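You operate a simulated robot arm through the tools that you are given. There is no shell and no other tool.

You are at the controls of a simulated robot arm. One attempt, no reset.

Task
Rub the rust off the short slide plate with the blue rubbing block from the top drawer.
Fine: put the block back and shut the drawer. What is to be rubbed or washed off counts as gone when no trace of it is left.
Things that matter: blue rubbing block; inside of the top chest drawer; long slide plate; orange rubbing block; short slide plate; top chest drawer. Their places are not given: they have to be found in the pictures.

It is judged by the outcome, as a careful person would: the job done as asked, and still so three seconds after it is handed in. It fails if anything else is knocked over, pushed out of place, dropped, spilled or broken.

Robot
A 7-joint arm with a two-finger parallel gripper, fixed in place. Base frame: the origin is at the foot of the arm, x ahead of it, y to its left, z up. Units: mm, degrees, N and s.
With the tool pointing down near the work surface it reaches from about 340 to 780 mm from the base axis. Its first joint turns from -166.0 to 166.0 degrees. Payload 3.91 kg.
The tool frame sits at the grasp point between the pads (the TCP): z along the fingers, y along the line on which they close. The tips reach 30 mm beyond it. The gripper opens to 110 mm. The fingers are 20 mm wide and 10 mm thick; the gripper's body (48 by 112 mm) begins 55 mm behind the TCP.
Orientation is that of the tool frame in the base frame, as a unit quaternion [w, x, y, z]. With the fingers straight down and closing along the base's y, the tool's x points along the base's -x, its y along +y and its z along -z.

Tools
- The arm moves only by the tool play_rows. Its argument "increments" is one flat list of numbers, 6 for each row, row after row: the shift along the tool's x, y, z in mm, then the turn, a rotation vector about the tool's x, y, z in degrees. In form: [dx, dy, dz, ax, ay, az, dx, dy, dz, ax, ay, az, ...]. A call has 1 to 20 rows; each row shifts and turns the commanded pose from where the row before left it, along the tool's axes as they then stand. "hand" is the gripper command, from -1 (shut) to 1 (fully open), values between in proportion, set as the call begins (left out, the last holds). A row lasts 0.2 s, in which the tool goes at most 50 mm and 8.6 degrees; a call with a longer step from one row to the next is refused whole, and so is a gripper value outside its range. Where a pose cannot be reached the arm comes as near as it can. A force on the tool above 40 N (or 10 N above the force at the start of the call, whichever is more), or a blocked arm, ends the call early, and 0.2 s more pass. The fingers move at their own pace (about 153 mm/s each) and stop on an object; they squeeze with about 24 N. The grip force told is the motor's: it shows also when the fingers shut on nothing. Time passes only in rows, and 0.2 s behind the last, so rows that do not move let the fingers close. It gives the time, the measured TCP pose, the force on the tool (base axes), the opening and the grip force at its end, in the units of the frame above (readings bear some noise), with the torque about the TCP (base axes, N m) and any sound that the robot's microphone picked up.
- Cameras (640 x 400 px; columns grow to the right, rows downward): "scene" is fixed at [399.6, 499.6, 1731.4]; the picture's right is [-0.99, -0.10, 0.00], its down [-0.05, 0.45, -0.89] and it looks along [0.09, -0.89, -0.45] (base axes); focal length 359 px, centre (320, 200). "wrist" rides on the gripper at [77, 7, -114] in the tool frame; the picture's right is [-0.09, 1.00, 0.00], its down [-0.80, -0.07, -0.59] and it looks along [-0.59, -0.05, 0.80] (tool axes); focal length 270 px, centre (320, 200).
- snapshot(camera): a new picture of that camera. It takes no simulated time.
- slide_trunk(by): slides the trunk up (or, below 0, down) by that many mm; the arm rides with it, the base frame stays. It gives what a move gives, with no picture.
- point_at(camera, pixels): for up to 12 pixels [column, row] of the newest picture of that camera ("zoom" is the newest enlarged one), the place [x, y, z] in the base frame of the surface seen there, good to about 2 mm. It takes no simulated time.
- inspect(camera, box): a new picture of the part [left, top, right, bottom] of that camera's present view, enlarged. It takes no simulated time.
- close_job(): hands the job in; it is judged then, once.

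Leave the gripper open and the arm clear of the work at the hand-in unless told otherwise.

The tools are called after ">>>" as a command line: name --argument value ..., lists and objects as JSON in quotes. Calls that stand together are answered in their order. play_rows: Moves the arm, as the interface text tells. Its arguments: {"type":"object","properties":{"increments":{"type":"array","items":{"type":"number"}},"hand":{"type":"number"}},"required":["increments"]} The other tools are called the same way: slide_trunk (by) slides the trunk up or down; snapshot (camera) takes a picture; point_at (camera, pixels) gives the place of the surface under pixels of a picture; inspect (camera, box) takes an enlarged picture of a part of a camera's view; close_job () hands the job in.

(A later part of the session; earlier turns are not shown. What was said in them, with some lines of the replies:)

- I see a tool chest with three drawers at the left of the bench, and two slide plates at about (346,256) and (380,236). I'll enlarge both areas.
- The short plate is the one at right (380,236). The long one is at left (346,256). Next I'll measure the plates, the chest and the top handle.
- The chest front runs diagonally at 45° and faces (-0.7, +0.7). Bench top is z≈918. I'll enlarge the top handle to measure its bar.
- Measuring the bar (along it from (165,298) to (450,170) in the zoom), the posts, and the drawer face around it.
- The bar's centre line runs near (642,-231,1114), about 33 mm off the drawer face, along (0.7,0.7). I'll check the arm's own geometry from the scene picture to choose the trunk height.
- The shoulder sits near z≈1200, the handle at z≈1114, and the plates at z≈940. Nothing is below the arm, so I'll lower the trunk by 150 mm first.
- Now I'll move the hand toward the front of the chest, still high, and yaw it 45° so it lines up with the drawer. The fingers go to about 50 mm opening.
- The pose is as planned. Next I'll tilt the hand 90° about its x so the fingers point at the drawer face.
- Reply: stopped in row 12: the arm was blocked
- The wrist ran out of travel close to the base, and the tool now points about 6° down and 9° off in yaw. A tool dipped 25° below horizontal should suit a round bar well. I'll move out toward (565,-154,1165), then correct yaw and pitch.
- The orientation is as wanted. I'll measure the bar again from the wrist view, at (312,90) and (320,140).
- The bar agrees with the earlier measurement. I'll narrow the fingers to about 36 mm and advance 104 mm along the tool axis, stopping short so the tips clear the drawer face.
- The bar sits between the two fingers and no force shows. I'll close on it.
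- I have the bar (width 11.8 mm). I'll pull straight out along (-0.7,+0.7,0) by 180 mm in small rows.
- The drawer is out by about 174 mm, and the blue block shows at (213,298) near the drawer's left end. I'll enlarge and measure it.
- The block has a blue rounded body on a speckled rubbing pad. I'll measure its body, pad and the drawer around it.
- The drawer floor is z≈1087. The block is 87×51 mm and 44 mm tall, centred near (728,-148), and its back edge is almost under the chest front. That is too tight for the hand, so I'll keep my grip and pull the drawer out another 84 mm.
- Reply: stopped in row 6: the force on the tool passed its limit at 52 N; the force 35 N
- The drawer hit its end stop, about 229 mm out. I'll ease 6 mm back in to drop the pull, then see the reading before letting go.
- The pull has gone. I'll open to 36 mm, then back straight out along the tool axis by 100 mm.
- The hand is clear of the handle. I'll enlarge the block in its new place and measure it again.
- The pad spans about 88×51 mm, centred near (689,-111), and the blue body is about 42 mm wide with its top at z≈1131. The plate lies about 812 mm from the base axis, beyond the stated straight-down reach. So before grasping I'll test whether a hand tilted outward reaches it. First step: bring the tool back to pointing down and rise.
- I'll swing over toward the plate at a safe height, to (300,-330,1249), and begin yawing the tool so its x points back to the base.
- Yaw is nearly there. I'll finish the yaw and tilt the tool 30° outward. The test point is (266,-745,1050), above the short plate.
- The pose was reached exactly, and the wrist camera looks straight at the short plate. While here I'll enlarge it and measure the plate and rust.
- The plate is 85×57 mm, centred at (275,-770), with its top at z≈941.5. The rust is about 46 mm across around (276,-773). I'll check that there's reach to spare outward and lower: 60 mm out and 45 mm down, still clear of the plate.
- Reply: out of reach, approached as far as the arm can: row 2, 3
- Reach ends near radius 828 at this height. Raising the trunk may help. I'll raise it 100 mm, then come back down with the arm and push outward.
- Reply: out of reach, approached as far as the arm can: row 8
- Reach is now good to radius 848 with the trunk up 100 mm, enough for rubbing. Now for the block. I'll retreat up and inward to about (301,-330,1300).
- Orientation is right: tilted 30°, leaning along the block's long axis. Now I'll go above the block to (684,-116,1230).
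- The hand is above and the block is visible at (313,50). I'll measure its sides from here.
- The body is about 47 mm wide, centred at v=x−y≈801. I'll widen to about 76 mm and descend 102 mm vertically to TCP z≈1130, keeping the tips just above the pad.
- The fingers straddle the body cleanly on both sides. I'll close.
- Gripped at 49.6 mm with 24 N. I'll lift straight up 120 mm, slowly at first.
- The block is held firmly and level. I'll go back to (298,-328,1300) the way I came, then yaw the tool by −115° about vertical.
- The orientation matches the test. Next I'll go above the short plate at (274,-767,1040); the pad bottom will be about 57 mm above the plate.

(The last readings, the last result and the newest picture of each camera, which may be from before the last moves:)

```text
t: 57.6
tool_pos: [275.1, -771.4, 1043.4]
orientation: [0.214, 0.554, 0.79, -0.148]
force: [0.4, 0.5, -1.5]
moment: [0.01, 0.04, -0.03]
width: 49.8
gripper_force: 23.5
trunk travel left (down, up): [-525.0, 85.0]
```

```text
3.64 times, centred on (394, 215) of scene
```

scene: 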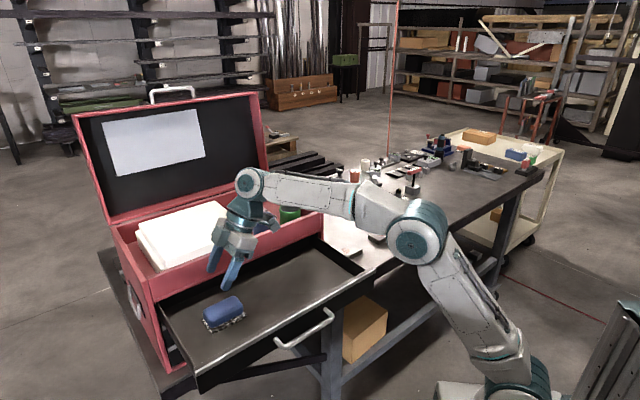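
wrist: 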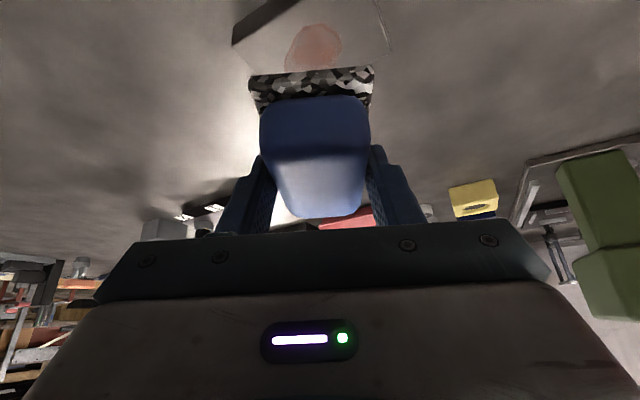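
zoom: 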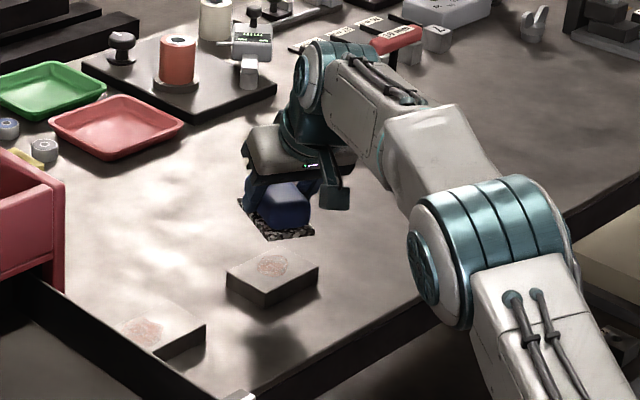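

Centred within a few mm. I'll descend to about 8 mm above contact first.

>>> play_rows --increments '[7.4, 0.1, 10.75, 0, 0, 0, 7.4, 0.1, 10.75, 0, 0, 0, 7.4, 0.1, 10.75, 0, 0, 0, 7.4, 0.1, 10.75, 0, 0, 0, 0, 0, 0, 0, 0, 0]'

>>> inspect --camera "scene" --box '[346, 200, 410, 260]'

```text
t: 58.8
tool_pos: [274.4, -765.6, 991.3]
orientation: [0.215, 0.553, 0.791, -0.148]
force: [0.4, -0.9, -1.3]
moment: [0.05, 0.01, 0.0]
width: 49.8
gripper_force: 23.8
trunk travel left (down, up): [-525.0, 85.0]
```

```text
6.67 times, centred on (378, 230) of scene
```

zoom: 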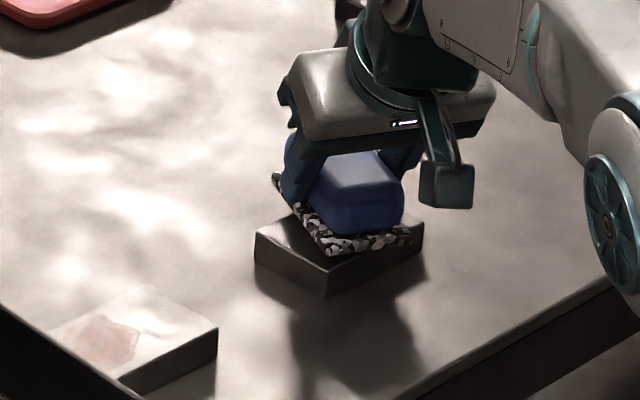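

The pad hovers just over the rust and is level with the plate. I'll go down another 6 mm slowly and watch the force.

>>> play_rows --increments '[0.75, 0, 1.3, 0, 0, 0, 0.75, 0, 1.3, 0, 0, 0, 0.75, 0, 1.3, 0, 0, 0, 0.75, 0, 1.3, 0, 0, 0, 0, 0, 0, 0, 0, 0]'

```text
t: 60.0
tool_pos: [275.4, -765.8, 983.7]
orientation: [0.215, 0.553, 0.791, -0.148]
force: [-0.4, -0.4, -2.3]
moment: [0.01, 0.0, 0.0]
width: 49.6
gripper_force: 24.1
trunk travel left (down, up): [-525.0, 85.0]
```

No contact yet. I'll continue in 1 mm steps.

>>> play_rows --increments '[0.5, 0, 0.87, 0, 0, 0, 0.5, 0, 0.87, 0, 0, 0, 0, 0, 0, 0, 0, 0]'

```text
t: 60.8
tool_pos: [274.5, -765.1, 983.0]
orientation: [0.215, 0.553, 0.791, -0.148]
force: [-0.3, -0.9, 0.6]
moment: [-0.17, 0.03, 0.01]
width: 49.5
gripper_force: 23.5
trunk travel left (down, up): [-525.0, 85.0]
```

Contact is starting (about 2 N). I'll press a little more.

>>> play_rows --increments '[0.5, 0, 0.87, 0, 0, 0, 0.5, 0, 0.87, 0, 0, 0, 0, 0, 0, 0, 0, 0]'

```text
t: 61.6
tool_pos: [275.2, -764.6, 982.1]
orientation: [0.217, 0.553, 0.791, -0.149]
force: [2.5, -2.9, 11.3]
moment: [0.02, 0.22, 0.11]
width: 49.7
gripper_force: 24.0
trunk travel left (down, up): [-525.0, 85.0]
```

Pressing with about 12 N. I'll begin with short strokes sideways (±12 mm) and radially (±12 mm), then check the force.

>>> play_rows --increments '[0, 6, 0, 0, 0, 0, 0, 6, 0, 0, 0, 0, 0, -6, 0, 0, 0, 0, 0, -6, 0, 0, 0, 0, 0, -6, 0, 0, 0, 0, 0, -6, 0, 0, 0, 0, 0, 6, 0, 0, 0, 0, 0, 6, 0, 0, 0, 0, -5.2, 0, 3, 0, 0, 0, -5.2, 0, 3, 0, 0, 0, 5.2, 0, -3, 0, 0, 0, 5.2, 0, -3, 0, 0, 0, 5.2, 0, -3, 0, 0, 0, 5.2, 0, -3, 0, 0, 0, -5.2, 0, 3, 0, 0, 0, -5.2, 0, 3, 0, 0, 0]'

>>> inspect --camera "scene" --box '[346, 200, 410, 260]'

```text
t: 65.0
tool_pos: [272.6, -761.6, 980.3]
orientation: [0.216, 0.554, 0.79, -0.149]
force: [-3.5, 8.2, 18.6]
moment: [0.25, 0.22, -0.03]
width: 50.1
gripper_force: 24.4
trunk travel left (down, up): [-525.0, 85.0]
```

```text
6.67 times, centred on (378, 230) of scene
```

zoom: 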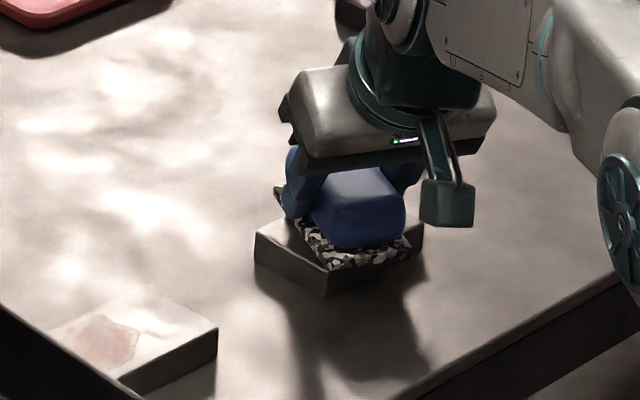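

The plate hasn't moved, with its outline at the same pixels. The press has grown to about 18 N as the block seated itself. I'll ease up 0.8 mm and do a longer set of strokes.

>>> play_rows --increments '[-0.4, 0, -0.7, 0, 0, 0, 0, 7, 0, 0, 0, 0, 0, 7, 0, 0, 0, 0, 0, -7, 0, 0, 0, 0, 0, -7, 0, 0, 0, 0, 0, -7, 0, 0, 0, 0, 0, -7, 0, 0, 0, 0, 0, 7, 0, 0, 0, 0, 0, 7, 0, 0, 0, 0, 0, 7, 0, 0, 0, 0, 0, 7, 0, 0, 0, 0, 0, -7, 0, 0, 0, 0, 0, -7, 0, 0, 0, 0, 0, -7, 0, 0, 0, 0, 0, -7, 0, 0, 0, 0, 0, 7, 0, 0, 0, 0, 0, 7, 0, 0, 0, 0, 0, 0, 0, 0, 0, 0]'

```text
t: 68.8
tool_pos: [276.0, -763.8, 981.7]
orientation: [0.215, 0.553, 0.791, -0.149]
force: [-1.3, 1.2, 3.6]
moment: [-0.23, 0.09, -0.06]
width: 49.7
gripper_force: 23.7
trunk travel left (down, up): [-525.0, 85.0]
```

Press is now about 5 N. I'll add 0.5 mm and do radial strokes.

>>> play_rows --increments '[0.3, 0, 0.5, 0, 0, 0, -5.2, 0, 3, 0, 0, 0, -5.2, 0, 3, 0, 0, 0, 5.2, 0, -3, 0, 0, 0, 5.2, 0, -3, 0, 0, 0, 5.2, 0, -3, 0, 0, 0, 5.2, 0, -3, 0, 0, 0, -5.2, 0, 3, 0, 0, 0, -5.2, 0, 3, 0, 0, 0, -5.2, 0, 3, 0, 0, 0, -5.2, 0, 3, 0, 0, 0, 5.2, 0, -3, 0, 0, 0, 5.2, 0, -3, 0, 0, 0, 5.2, 0, -3, 0, 0, 0, 5.2, 0, -3, 0, 0, 0, -5.2, 0, 3, 0, 0, 0, -5.2, 0, 3, 0, 0, 0, 0, 0, 0, 0, 0, 0]'

```text
t: 72.6
tool_pos: [273.1, -764.4, 981.3]
orientation: [0.215, 0.553, 0.791, -0.148]
force: [-1.4, 3.7, 8.8]
moment: [-0.21, 0.23, -0.07]
width: 49.6
gripper_force: 24.1
trunk travel left (down, up): [-525.0, 85.0]
```

Now I'll lift 60 mm and move 25 mm outward-clear to look at the rust.

>>> play_rows --increments '[-3, 0, -5.2, 0, 0, 0, -9, 0, -15.6, 0, 0, 0, -9, 0, -15.6, 0, 0, 0, -9, 0, -15.6, 0, 0, 0, 0, 0, 0, 0, 0, 0]'

>>> snapshot --camera "wrist"

>>> inspect --camera "scene" --box '[346, 200, 410, 260]'

```text
t: 73.8
tool_pos: [275.7, -765.6, 1039.6]
orientation: [0.215, 0.553, 0.791, -0.148]
force: [-0.1, -0.3, -0.9]
moment: [-0.02, 0.02, 0.0]
width: 50.0
gripper_force: 23.8
trunk travel left (down, up): [-525.0, 85.0]
```

```text
taken
```

wrist: 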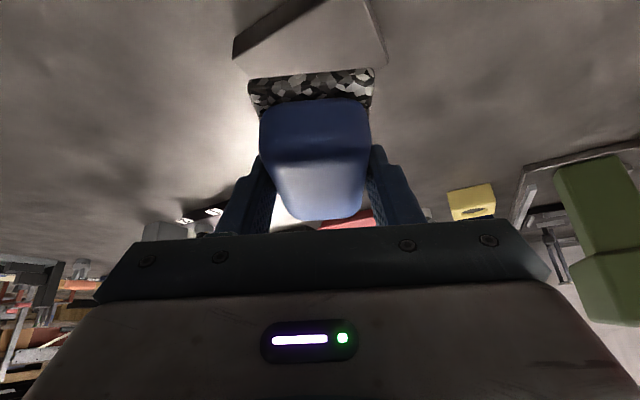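

```text
6.67 times, centred on (378, 230) of scene
```

zoom: 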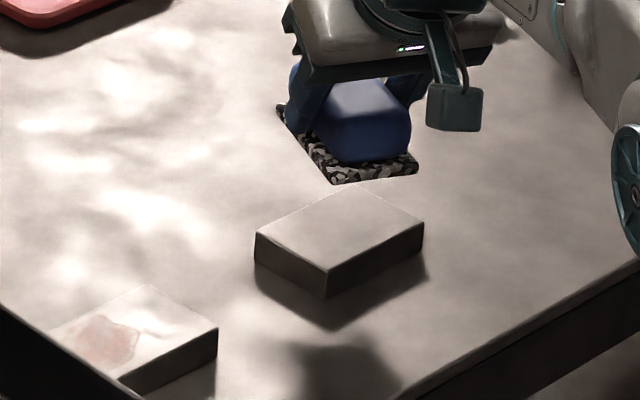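

The stain looks gone. I'll enlarge closely from both cameras to check for any trace.

>>> inspect --camera "wrist" --box '[220, 0, 400, 110]'

>>> inspect --camera "scene" --box '[366, 222, 396, 244]'

```text
3.56 times, centred on (310, 55) of wrist
```

zoom: 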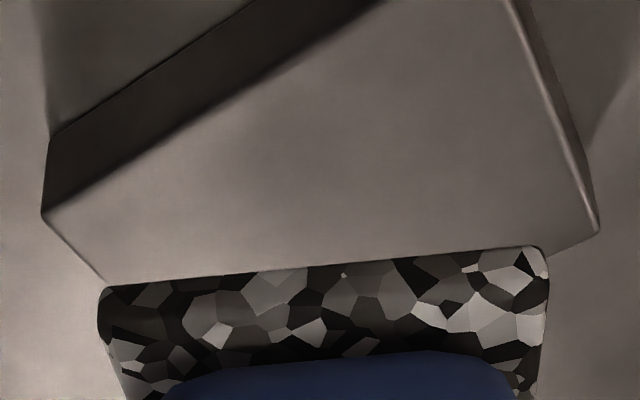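

```text
16.00 times, centred on (381, 233) of scene
```

zoom: 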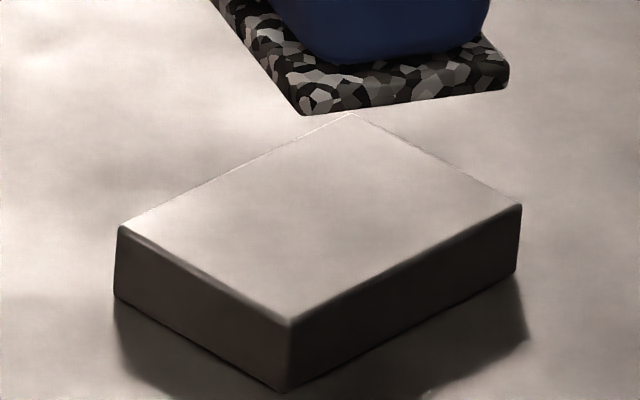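

The whole top face looks clean in the scene zoom. To be sure no faint trace is left, I'll go back down to the same pose and do another set of strokes, diagonal and wider.

>>> play_rows --increments '[9, 0, 15.6, 0, 0, 0, 9, 0, 15.6, 0, 0, 0, 6, 0, 10.4, 0, 0, 0, 3, 0, 5.2, 0, 0, 0, 1.5, 0, 2.6, 0, 0, 0, 1.5, 0, 2.6, 0, 0, 0, 0, 0, 0, 0, 0, 0]'

```text
t: 75.4
tool_pos: [274.4, -765.9, 981.0]
orientation: [0.216, 0.553, 0.791, -0.148]
force: [0.8, -0.3, 2.8]
moment: [0.0, 0.1, 0.05]
width: 49.9
gripper_force: 24.1
trunk travel left (down, up): [-525.0, 85.0]
```

>>> play_rows --increments '[0.3, 0, 0.5, 0, 0, 0, -4.3, 7, 2.5, 0, 0, 0, -4.3, 7, 2.5, 0, 0, 0, 4.3, -7, -2.5, 0, 0, 0, 4.3, -7, -2.5, 0, 0, 0, 4.3, -7, -2.5, 0, 0, 0, 4.3, -7, -2.5, 0, 0, 0, -4.3, 7, 2.5, 0, 0, 0, -4.3, 7, 2.5, 0, 0, 0, -4.3, -7, 2.5, 0, 0, 0, -4.3, -7, 2.5, 0, 0, 0, 4.3, 7, -2.5, 0, 0, 0, 4.3, 7, -2.5, 0, 0, 0, 4.3, 7, -2.5, 0, 0, 0, 4.3, 7, -2.5, 0, 0, 0, -4.3, -7, 2.5, 0, 0, 0, -4.3, -7, 2.5, 0, 0, 0, 0, 0, 0, 0, 0, 0]'

```text
t: 79.2
tool_pos: [274.3, -763.6, 981.3]
orientation: [0.216, 0.554, 0.79, -0.149]
force: [7.7, 1.9, 15.4]
moment: [0.25, 0.0, -0.12]
width: 49.8
gripper_force: 23.6
trunk travel left (down, up): [-525.0, 85.0]
```

Good contact (about 16 N). One last pair of wider sideways strokes, then lift 60 mm and look.

>>> play_rows --increments '[0, 8, 0, 0, 0, 0, 0, 8, 0, 0, 0, 0, 0, -8, 0, 0, 0, 0, 0, -8, 0, 0, 0, 0, 0, -8, 0, 0, 0, 0, 0, -8, 0, 0, 0, 0, 0, 8, 0, 0, 0, 0, 0, 8, 0, 0, 0, 0, 0, 0, 0, 0, 0, 0, -3, 0, -5.2, 0, 0, 0, -9, 0, -15.6, 0, 0, 0, -9, 0, -15.6, 0, 0, 0, -9, 0, -15.6, 0, 0, 0, 0, 0, 0, 0, 0, 0]'

>>> inspect --camera "wrist" --box '[220, 0, 400, 110]'

>>> inspect --camera "scene" --box '[366, 222, 396, 244]'

>>> inspect --camera "scene" --box '[320, 190, 420, 270]'

```text
t: 82.2
tool_pos: [276.0, -764.3, 1039.4]
orientation: [0.214, 0.554, 0.791, -0.148]
force: [-0.9, 0.2, -1.9]
moment: [0.01, 0.03, -0.01]
width: 49.5
gripper_force: 24.2
trunk travel left (down, up): [-525.0, 85.0]
```

```text
3.56 times, centred on (310, 55) of wrist
```

zoom: 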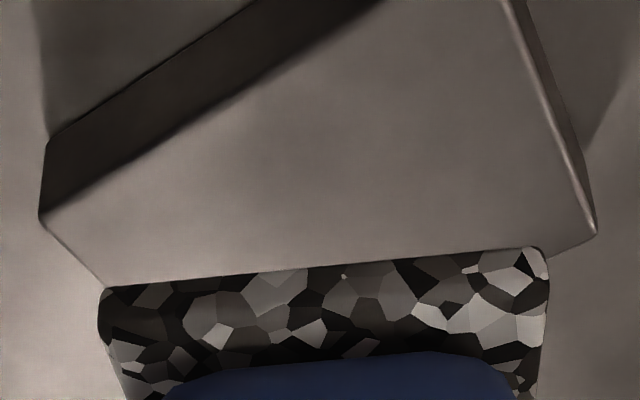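

```text
16.00 times, centred on (381, 233) of scene
```

zoom: 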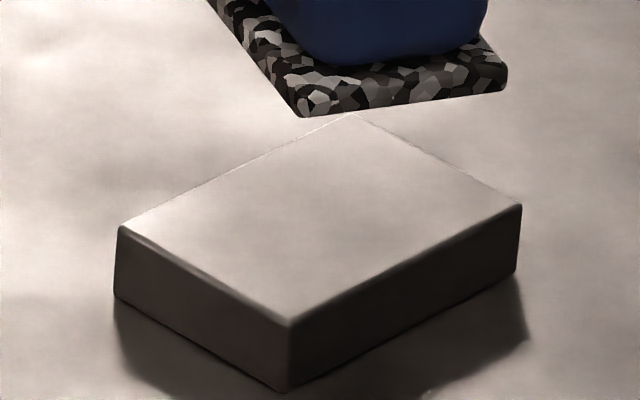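

```text
5.00 times, centred on (370, 230) of scene
```

zoom: 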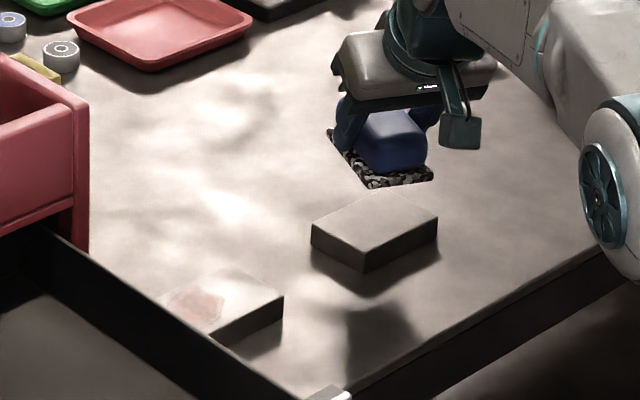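

The plate is clean in both views and still in its place. Now to put the block back: up and inward to (298,-328,1300), then yaw +115°.

>>> play_rows --increments '[16.8, 13.1, -32.85, 0, 0, 0, 16.8, 13.1, -32.85, 0, 0, 0, 16.8, 13.1, -32.85, 0, 0, 0, 16.8, 13.1, -32.85, 0, 0, 0, 16.8, 13.1, -32.85, 0, 0, 0, 16.8, 13.1, -32.85, 0, 0, 0, 16.8, 13.1, -32.85, 0, 0, 0, 16.8, 13.1, -32.85, 0, 0, 0, 16.8, 13.1, -32.85, 0, 0, 0, 16.8, 13.1, -32.85, 0, 0, 0, 16.8, 13.1, -32.85, 0, 0, 0, 16.8, 13.1, -32.85, 0, 0, 0, 16.8, 13.1, -32.85, 0, 0, 0, 0, 0, 0, 0, 0, 0]'

>>> play_rows --increments '[0, 0, 0, -4.1, 0, -7.1, 0, 0, 0, -4.1, 0, -7.1, 0, 0, 0, -4.1, 0, -7.1, 0, 0, 0, -4.1, 0, -7.1, 0, 0, 0, -4.1, 0, -7.1, 0, 0, 0, -4.1, 0, -7.1, 0, 0, 0, -4.1, 0, -7.1, 0, 0, 0, -4.1, 0, -7.1, 0, 0, 0, -4.1, 0, -7.1, 0, 0, 0, -4.1, 0, -7.1, 0, 0, 0, -4.1, 0, -7.1, 0, 0, 0, -4.1, 0, -7.1, 0, 0, 0, -4.1, 0, -7.1, 0, 0, 0, -4.1, 0, -7.1, 0, 0, 0, 0, 0, 0]'

>>> snapshot --camera "scene"

```text
t: 85.2
tool_pos: [293.7, -327.0, 1300.0]
orientation: [0.215, 0.553, 0.791, -0.148]
force: [0.8, -1.2, -1.3]
moment: [-0.01, 0.03, 0.0]
width: 49.9
gripper_force: 24.2
trunk travel left (down, up): [-525.0, 85.0]
```

```text
t: 88.4
tool_pos: [294.8, -327.6, 1297.9]
orientation: [0.241, -0.371, 0.892, 0.097]
force: [0.0, 0.0, -1.3]
moment: [-0.02, -0.01, 0.02]
width: 49.7
gripper_force: 23.9
trunk travel left (down, up): [-525.0, 85.0]
```

```text
taken
```

scene: 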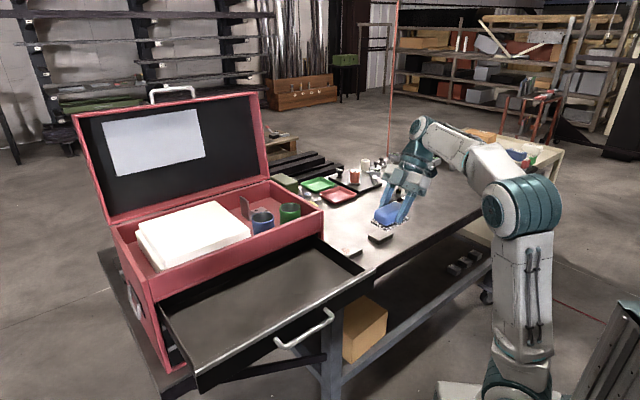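

Now back over the block's old spot, to (685,-115,1235).

>>> play_rows --increments '[-30.7, -11.4, 24.3, 0, 0, 0, -30.7, -11.4, 24.3, 0, 0, 0, -30.7, -11.4, 24.3, 0, 0, 0, -30.7, -11.4, 24.3, 0, 0, 0, -30.7, -11.4, 24.3, 0, 0, 0, -30.7, -11.4, 24.3, 0, 0, 0, -30.7, -11.4, 24.3, 0, 0, 0, -30.7, -11.4, 24.3, 0, 0, 0, -30.7, -11.4, 24.3, 0, 0, 0, -30.7, -11.4, 24.3, 0, 0, 0, -30.7, -11.4, 24.3, 0, 0, 0, 0, 0, 0, 0, 0, 0]'

>>> inspect --camera "scene" --box '[174, 202, 302, 342]'

```text
t: 91.0
tool_pos: [685.3, -114.6, 1237.4]
orientation: [0.241, -0.369, 0.892, 0.096]
force: [-0.1, 0.5, -2.1]
moment: [-0.01, -0.02, -0.01]
width: 49.5
gripper_force: 24.1
trunk travel left (down, up): [-525.0, 85.0]
```

```text
2.86 times, centred on (238, 272) of scene
```

zoom: 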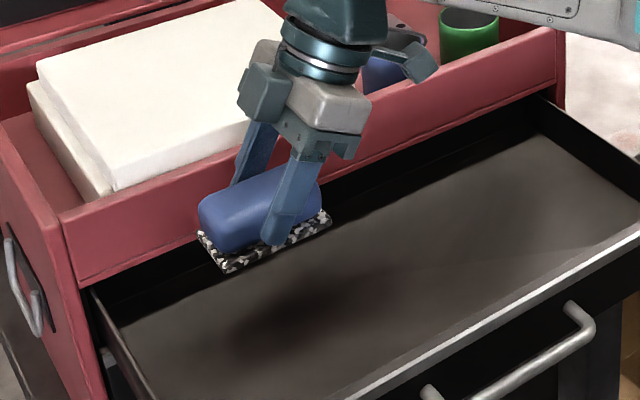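

It's directly above its old spot. I'll descend 100 mm, then the last mm slowly.

>>> play_rows --increments '[6.25, 0, 10.83, 0, 0, 0, 6.25, 0, 10.83, 0, 0, 0, 6.25, 0, 10.83, 0, 0, 0, 6.25, 0, 10.83, 0, 0, 0, 6.25, 0, 10.83, 0, 0, 0, 6.25, 0, 10.83, 0, 0, 0, 6.25, 0, 10.83, 0, 0, 0, 6.25, 0, 10.83, 0, 0, 0, 0, 0, 0, 0, 0, 0]'

>>> play_rows --increments '[1, 0, 1.73, 0, 0, 0, 1, 0, 1.73, 0, 0, 0, 1, 0, 1.73, 0, 0, 0, 0, 0, 0, 0, 0, 0]'

```text
t: 93.0
tool_pos: [686.0, -115.1, 1138.2]
orientation: [0.241, -0.369, 0.892, 0.096]
force: [0.6, -0.2, -1.2]
moment: [0.02, 0.02, 0.0]
width: 49.4
gripper_force: 24.2
trunk travel left (down, up): [-525.0, 85.0]
```

```text
t: 94.0
tool_pos: [685.7, -116.3, 1130.9]
orientation: [0.241, -0.368, 0.893, 0.097]
force: [0.5, 0.1, -1.0]
moment: [0.0, -0.02, 0.0]
width: 49.6
gripper_force: 23.7
trunk travel left (down, up): [-525.0, 85.0]
```

No contact yet. I'll continue in 1 mm steps until the floor is felt.

>>> play_rows --increments '[0.5, 0, 0.87, 0, 0, 0, 0.5, 0, 0.87, 0, 0, 0, 0.5, 0, 0.87, 0, 0, 0, 0, 0, 0, 0, 0, 0]'

```text
t: 95.0
tool_pos: [687.4, -115.9, 1128.7]
orientation: [0.242, -0.37, 0.892, 0.097]
force: [-0.1, 0.6, -1.8]
moment: [-0.02, 0.02, 0.03]
width: 49.7
gripper_force: 23.5
trunk travel left (down, up): [-525.0, 85.0]
```

>>> play_rows --increments '[0.5, 0, 0.87, 0, 0, 0, 0.5, 0, 0.87, 0, 0, 0, 0, 0, 0, 0, 0, 0]'

```text
t: 95.8
tool_pos: [686.0, -114.7, 1128.0]
orientation: [0.242, -0.369, 0.892, 0.097]
force: [0.8, -0.2, 4.1]
moment: [0.31, -0.08, -0.02]
width: 49.6
gripper_force: 24.2
trunk travel left (down, up): [-525.0, 85.0]
```

The block is on the drawer floor (about 5 N). I'll open to 76 mm and then rise 110 mm vertically.

>>> play_rows --increments '[0, 0, 0, 0, 0, 0, 0, 0, 0, 0, 0, 0]' --hand 0.38

>>> play_rows --increments '[-2.5, 0, -4.33, 0, 0, 0, -6.25, 0, -10.83, 0, 0, 0, -6.25, 0, -10.83, 0, 0, 0, -6.25, 0, -10.83, 0, 0, 0, -6.25, 0, -10.83, 0, 0, 0, -6.25, 0, -10.83, 0, 0, 0, -6.25, 0, -10.83, 0, 0, 0, -6.25, 0, -10.83, 0, 0, 0, -6.25, 0, -10.83, 0, 0, 0, -6.25, 0, -10.83, 0, 0, 0, 0, 0, 0, 0, 0, 0]'

>>> inspect --camera "scene" --box '[174, 202, 302, 342]'

```text
t: 96.4
tool_pos: [687.2, -116.0, 1127.4]
orientation: [0.242, -0.369, 0.892, 0.096]
force: [0.4, -0.5, -0.3]
moment: [-0.03, 0.01, -0.02]
width: 76.1
gripper_force: 0.0
trunk travel left (down, up): [-525.0, 85.0]
```

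```text
t: 98.8
tool_pos: [685.7, -114.4, 1243.6]
orientation: [0.241, -0.37, 0.892, 0.097]
force: [0.9, -0.1, -0.2]
moment: [-0.02, 0.0, 0.02]
width: 76.0
gripper_force: 0.0
trunk travel left (down, up): [-525.0, 85.0]
```

```text
2.86 times, centred on (238, 272) of scene
```

zoom: 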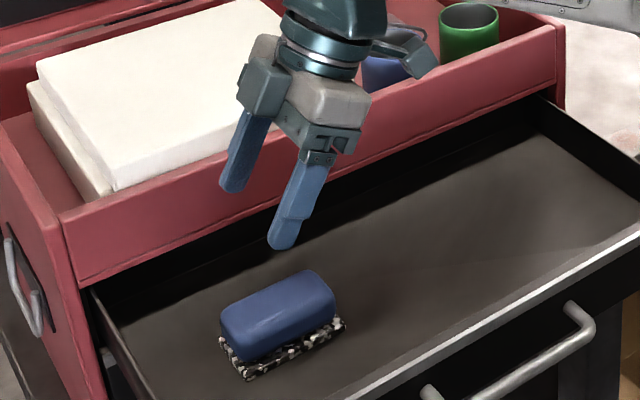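

The block is back on its spot. Next is shutting the drawer: retreat out in front of it to about (430,-20,1250), level the tool, and narrow the fingers to 36 mm.

>>> play_rows --increments '[13.7, 35.4, -8.9, 0, 0, 0, 13.7, 35.4, -8.9, 0, 0, 0, 13.7, 35.4, -8.9, 0, 0, 0, 13.7, 35.4, -8.9, 0, 0, 0, 13.7, 35.4, -8.9, 0, 0, 0, 13.7, 35.4, -8.9, 0, 0, 0, 13.7, 35.4, -8.9, 0, 0, 0, 0, 0, 0, 0, 7.5, 0, 0, 0, 0, 0, 7.5, 0, 0, 0, 0, 0, 7.5, 0, 0, 0, 0, 0, 7.5, 0, 0, 0, 0, 0, 0, 0]' --hand -0.345

>>> slide_trunk --by -100

```text
t: 101.4
tool_pos: [430.2, -20.4, 1247.5]
orientation: [0.002, -0.382, 0.924, -0.004]
force: [-0.2, 0.2, -0.5]
moment: [0.02, -0.01, 0.01]
width: 35.9
gripper_force: 0.2
trunk travel left (down, up): [-525.0, 85.0]
```

```text
t: 102.7
tool_pos: [428.9, -19.2, 1148.2]
orientation: [0.002, -0.382, 0.924, -0.003]
force: [-0.4, -0.2, -0.1]
moment: [0.0, -0.02, -0.01]
width: 36.0
gripper_force: 0.0
trunk travel left (down, up): [-425.0, 185.0]
```

Now tilt the tool 65° toward the drawer, as before, and measure the handle.

>>> play_rows --increments '[0, 0, 0, 7.2, 0, 0, 0, 0, 0, 7.2, 0, 0, 0, 0, 0, 7.2, 0, 0, 0, 0, 0, 7.2, 0, 0, 0, 0, 0, 7.2, 0, 0, 0, 0, 0, 7.2, 0, 0, 0, 0, 0, 7.2, 0, 0, 0, 0, 0, 7.2, 0, 0, 0, 0, 0, 7.4, 0, 0, 0, 0, 0, 0, 0, 0]'

>>> snapshot --camera "wrist"

>>> snapshot --camera "scene"

```text
t: 104.9
tool_pos: [430.0, -20.7, 1148.1]
orientation: [0.207, -0.32, 0.778, -0.499]
force: [0.2, 0.0, -0.3]
moment: [-0.01, 0.0, 0.01]
width: 36.0
gripper_force: 0.1
trunk travel left (down, up): [-425.0, 185.0]
```

```text
taken
```

wrist: 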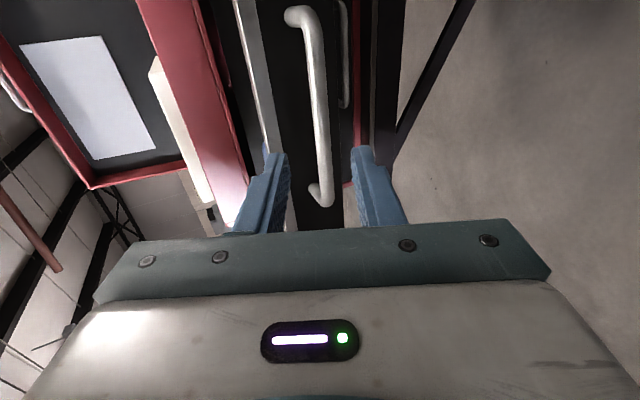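

```text
taken
```

scene: 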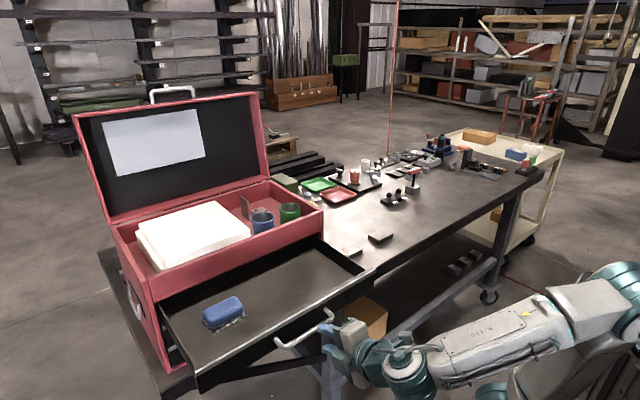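

>>> point_at --camera "wrist" --pixels '[[313, 50], [319, 100], [324, 150], [326, 180], [300, 14]]'

```text
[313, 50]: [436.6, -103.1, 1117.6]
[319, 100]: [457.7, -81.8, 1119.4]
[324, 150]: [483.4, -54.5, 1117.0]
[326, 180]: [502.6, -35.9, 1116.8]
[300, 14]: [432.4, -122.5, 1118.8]
```

The bar centre is near (478,-68,1114). I'll advance 59.5 mm along the tool and grip it.

>>> play_rows --increments '[0, 0.4, 9.9, 0, 0, 0, 0, 0.4, 9.9, 0, 0, 0, 0, 0.4, 9.9, 0, 0, 0, 0, 0.4, 9.9, 0, 0, 0, 0, 0.4, 9.9, 0, 0, 0, 0, 0.4, 9.9, 0, 0, 0, 0, 0, 0, 0, 0, 0]'

>>> play_rows --increments '[0, 0, 0, 0, 0, 0, 0, 0, 0, 0, 0, 0, 0, 0, 0, 0, 0, 0]' --hand -1

```text
t: 106.5
tool_pos: [465.9, -57.1, 1122.2]
orientation: [0.207, -0.321, 0.779, -0.498]
force: [0.4, -0.9, 0.5]
moment: [-0.01, 0.01, 0.01]
width: 36.3
gripper_force: 0.1
trunk travel left (down, up): [-425.0, 185.0]
```

```text
t: 107.3
tool_pos: [467.8, -57.8, 1122.8]
orientation: [0.208, -0.321, 0.777, -0.5]
force: [3.7, -1.9, 4.5]
moment: [-0.32, 0.18, 0.1]
width: 11.6
gripper_force: 44.8
trunk travel left (down, up): [-425.0, 185.0]
```

The bar is gripped. I'll push straight in at a gentle pace, 216 mm of the roughly 231 mm.

>>> play_rows --increments '[0, -2.5, 5.4, 0, 0, 0, 0, -5.06, 10.86, 0, 0, 0, 0, -5.06, 10.86, 0, 0, 0, 0, -5.06, 10.86, 0, 0, 0, 0, -5.06, 10.86, 0, 0, 0, 0, -5.06, 10.86, 0, 0, 0, 0, -5.06, 10.86, 0, 0, 0, 0, -5.06, 10.86, 0, 0, 0, 0, -5.06, 10.86, 0, 0, 0, 0, -5.06, 10.86, 0, 0, 0, 0, -5.06, 10.86, 0, 0, 0, 0, -5.06, 10.86, 0, 0, 0, 0, -5.06, 10.86, 0, 0, 0, 0, -5.06, 10.86, 0, 0, 0, 0, -5.06, 10.86, 0, 0, 0, 0, -5.06, 10.86, 0, 0, 0, 0, -5.06, 10.86, 0, 0, 0, 0, -5.06, 10.86, 0, 0, 0, 0, -2.5, 5.4, 0, 0, 0, 0, 0, 0, 0, 0, 0]'

>>> snapshot --camera "scene"

```text
t: 111.5
tool_pos: [618.6, -210.9, 1122.0]
orientation: [0.206, -0.321, 0.778, -0.498]
force: [0.2, -1.0, 5.6]
moment: [-0.3, 0.11, 0.21]
width: 11.7
gripper_force: 44.7
trunk travel left (down, up): [-425.0, 185.0]
```

```text
taken
```

scene: 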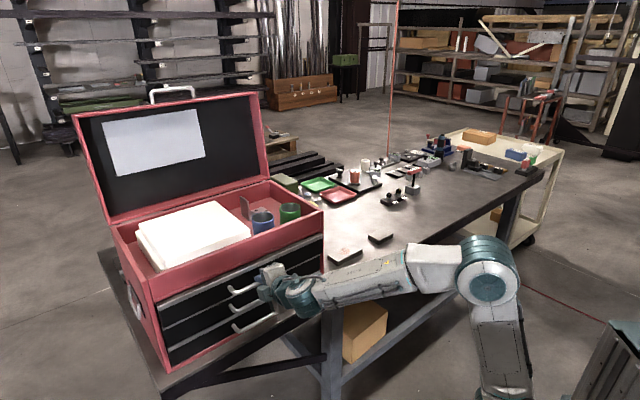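

About 16 mm remain. I'll push on in 3 mm steps until it seats.

>>> play_rows --increments '[0, -1.26, 2.7, 0, 0, 0, 0, -1.26, 2.7, 0, 0, 0, 0, -1.26, 2.7, 0, 0, 0, 0, -1.26, 2.7, 0, 0, 0, 0, -1.26, 2.7, 0, 0, 0, 0, -1.26, 2.7, 0, 0, 0, 0, 0, 0, 0, 0, 0]'

```text
t: 113.1
tool_pos: [630.7, -221.2, 1122.7]
orientation: [0.207, -0.322, 0.779, -0.497]
force: [-27.8, 18.6, -10.9]
moment: [0.07, 0.61, -0.26]
width: 11.6
gripper_force: 45.2
trunk travel left (down, up): [-425.0, 185.0]
```

The drawer is seated, pushing back at 33 N at the original handle position. I'll ease 2 mm, check, and open.

>>> play_rows --increments '[0, -0.84, 1.8, 0, 0, 0, 0, 0, 0, 0, 0, 0]' --hand -0.345

>>> inspect --camera "scene" --box '[140, 210, 340, 370]'

```text
t: 113.7
tool_pos: [634.2, -225.9, 1123.5]
orientation: [0.208, -0.321, 0.778, -0.499]
force: [-0.3, 0.5, -0.7]
moment: [0.01, 0.01, 0.01]
width: 35.9
gripper_force: 0.1
trunk travel left (down, up): [-425.0, 185.0]
```

```text
2.50 times, centred on (240, 290) of scene
```

zoom: 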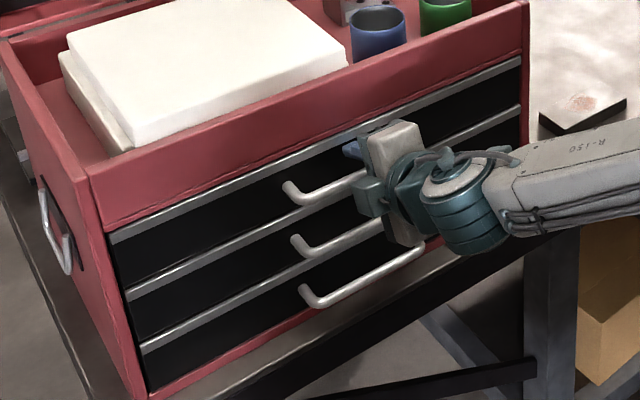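

The fingers are open and free of force. That 2 mm step went inward rather than outward, with no harm. I'll back straight out 120 mm along the tool axis.

>>> play_rows --increments '[0, 0, -10, 0, 0, 0, 0, 0, -15, 0, 0, 0, 0, 0, -15, 0, 0, 0, 0, 0, -20, 0, 0, 0, 0, 0, -20, 0, 0, 0, 0, 0, -20, 0, 0, 0, 0, 0, -20, 0, 0, 0, 0, 0, 0, 0, 0, 0]'

>>> inspect --camera "scene" --box '[210, 245, 306, 305]'

>>> point_at --camera "zoom" --pixels '[[165, 296], [240, 259], [310, 226], [300, 200], [330, 102], [30, 232]]'

```text
t: 115.5
tool_pos: [556.2, -147.4, 1172.3]
orientation: [0.207, -0.321, 0.778, -0.498]
force: [0.4, 0.1, -0.1]
moment: [0.05, 0.01, -0.01]
width: 35.8
gripper_force: 0.0
trunk travel left (down, up): [-425.0, 185.0]
```

```text
6.67 times, centred on (258, 275) of scene
```

zoom: 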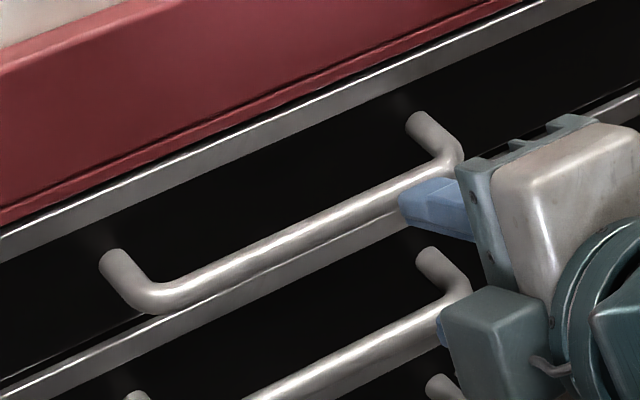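

```text
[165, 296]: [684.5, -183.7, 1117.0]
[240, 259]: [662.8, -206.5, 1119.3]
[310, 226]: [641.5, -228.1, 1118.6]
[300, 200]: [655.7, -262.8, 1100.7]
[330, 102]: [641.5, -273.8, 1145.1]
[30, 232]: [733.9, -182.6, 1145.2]
```

The drawer front and handle match their starting pixels, so it's shut. I'll back away further, open the gripper, and take a final look.

>>> play_rows --increments '[0, 0, -30, 0, 0, 0, 0, 0, -30, 0, 0, 0, 0, 0, -30, 0, 0, 0, 0, 0, -30, 0, 0, 0, 0, 0, 0, -7.2, 0, 0, 0, 0, 0, -7.2, 0, 0, 0, 0, 0, -7.2, 0, 0, 0, 0, 0, -7.2, 0, 0, 0, 0, 0, -7.2, 0, 0, 0, 0, 0, -7.2, 0, 0, 0, 0, 0, -7.2, 0, 0, 0, 0, 0, -7.2, 0, 0, 0, 0, 0, 0, 0, 0]' --hand 1

>>> snapshot --camera "scene"

>>> inspect --camera "scene" --box '[300, 210, 420, 285]'

```text
t: 118.3
tool_pos: [480.4, -68.8, 1222.0]
orientation: [0.027, -0.381, 0.922, -0.061]
force: [-0.3, -0.1, 0.3]
moment: [0.04, -0.02, 0.02]
width: 109.8
gripper_force: 0.0
trunk travel left (down, up): [-425.0, 185.0]
```

```text
taken
```

scene: 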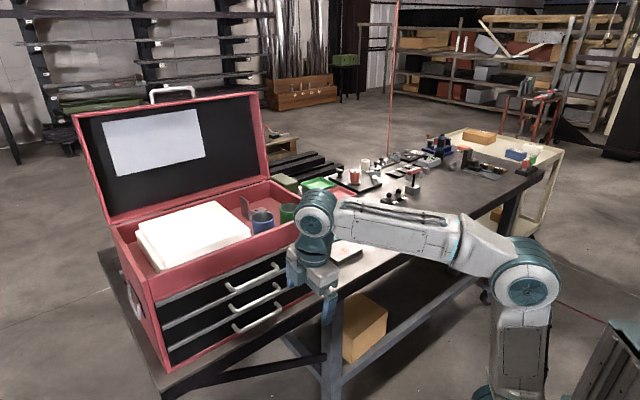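

```text
5.33 times, centred on (360, 248) of scene
```

zoom: 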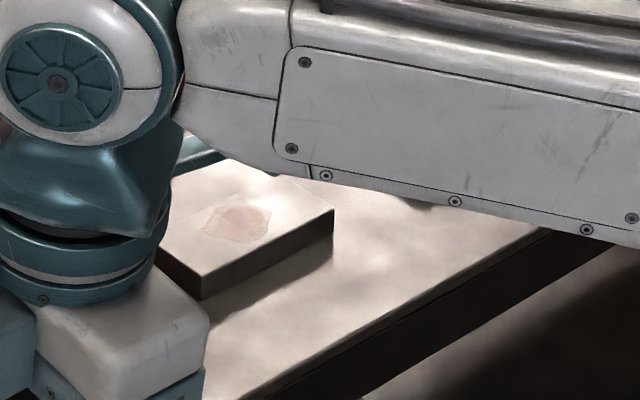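

The arm hides the short plate. I'll raise the trunk 150 mm and move toward the starting spot to see everything.

>>> slide_trunk --by 150

>>> play_rows --increments '[35, 0, 0, 0, 0, 0, 35, 0, 0, 0, 0, 0, 35, 0, 0, 0, 0, 0, 35, 0, 0, 0, 0, 0, 35, 0, 0, 0, 0, 0, 35, 0, 0, 0, 0, 0, 35, 0, 0, 0, 0, 0, 35, 0, 0, 0, 0, 0, 0, 0, 0, 0, 0, 0]'

>>> snapshot --camera "scene"

>>> inspect --camera "scene" --box '[300, 210, 420, 285]'

```text
t: 120.1
tool_pos: [481.2, -69.6, 1374.2]
orientation: [0.026, -0.381, 0.922, -0.061]
force: [0.4, 0.7, -0.1]
moment: [-0.01, -0.01, 0.02]
width: 110.0
gripper_force: 0.1
trunk travel left (down, up): [-575.0, 35.0]
```

```text
t: 122.1
tool_pos: [279.1, -268.7, 1372.6]
orientation: [0.026, -0.381, 0.922, -0.062]
force: [-0.2, -0.6, 0.3]
moment: [-0.05, 0.0, -0.04]
width: 110.1
gripper_force: 0.0
trunk travel left (down, up): [-575.0, 35.0]
```

```text
taken
```

scene: 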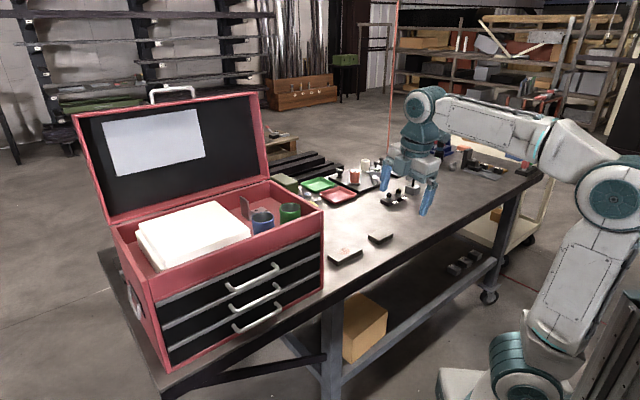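

```text
5.33 times, centred on (360, 248) of scene
```

zoom: 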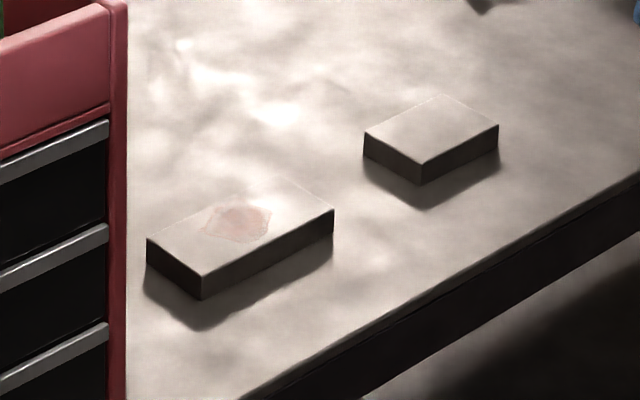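

The short plate is clean and in its place, and the long plate is untouched. The drawer is shut with the block inside, the gripper is open and the arm is clear. I'm handing the job in.

>>> close_job

```text
The job is handed in.
```

The short slide plate is clean: no rust shows in close-ups from either camera, and the plate is still where it was. I went over it a second time in case a faint trace was left.

- **Block and drawer:** The blue rubbing block is back on its spot in the top drawer. The drawer is shut, and its front and handle match their starting positions.
- **Everything else:** The long slide plate still has its rust and hasn't moved. Nothing else looks disturbed in the final scene picture. I never saw the orange block.
- **Arm:** The gripper is open and the arm is clear of the work.

The drawer hit its end stop while I was pulling it open, with the force peaking at 52 N. I also nudged the handle about 2 mm further in, instead of easing off, when letting go. Neither did any visible harm.
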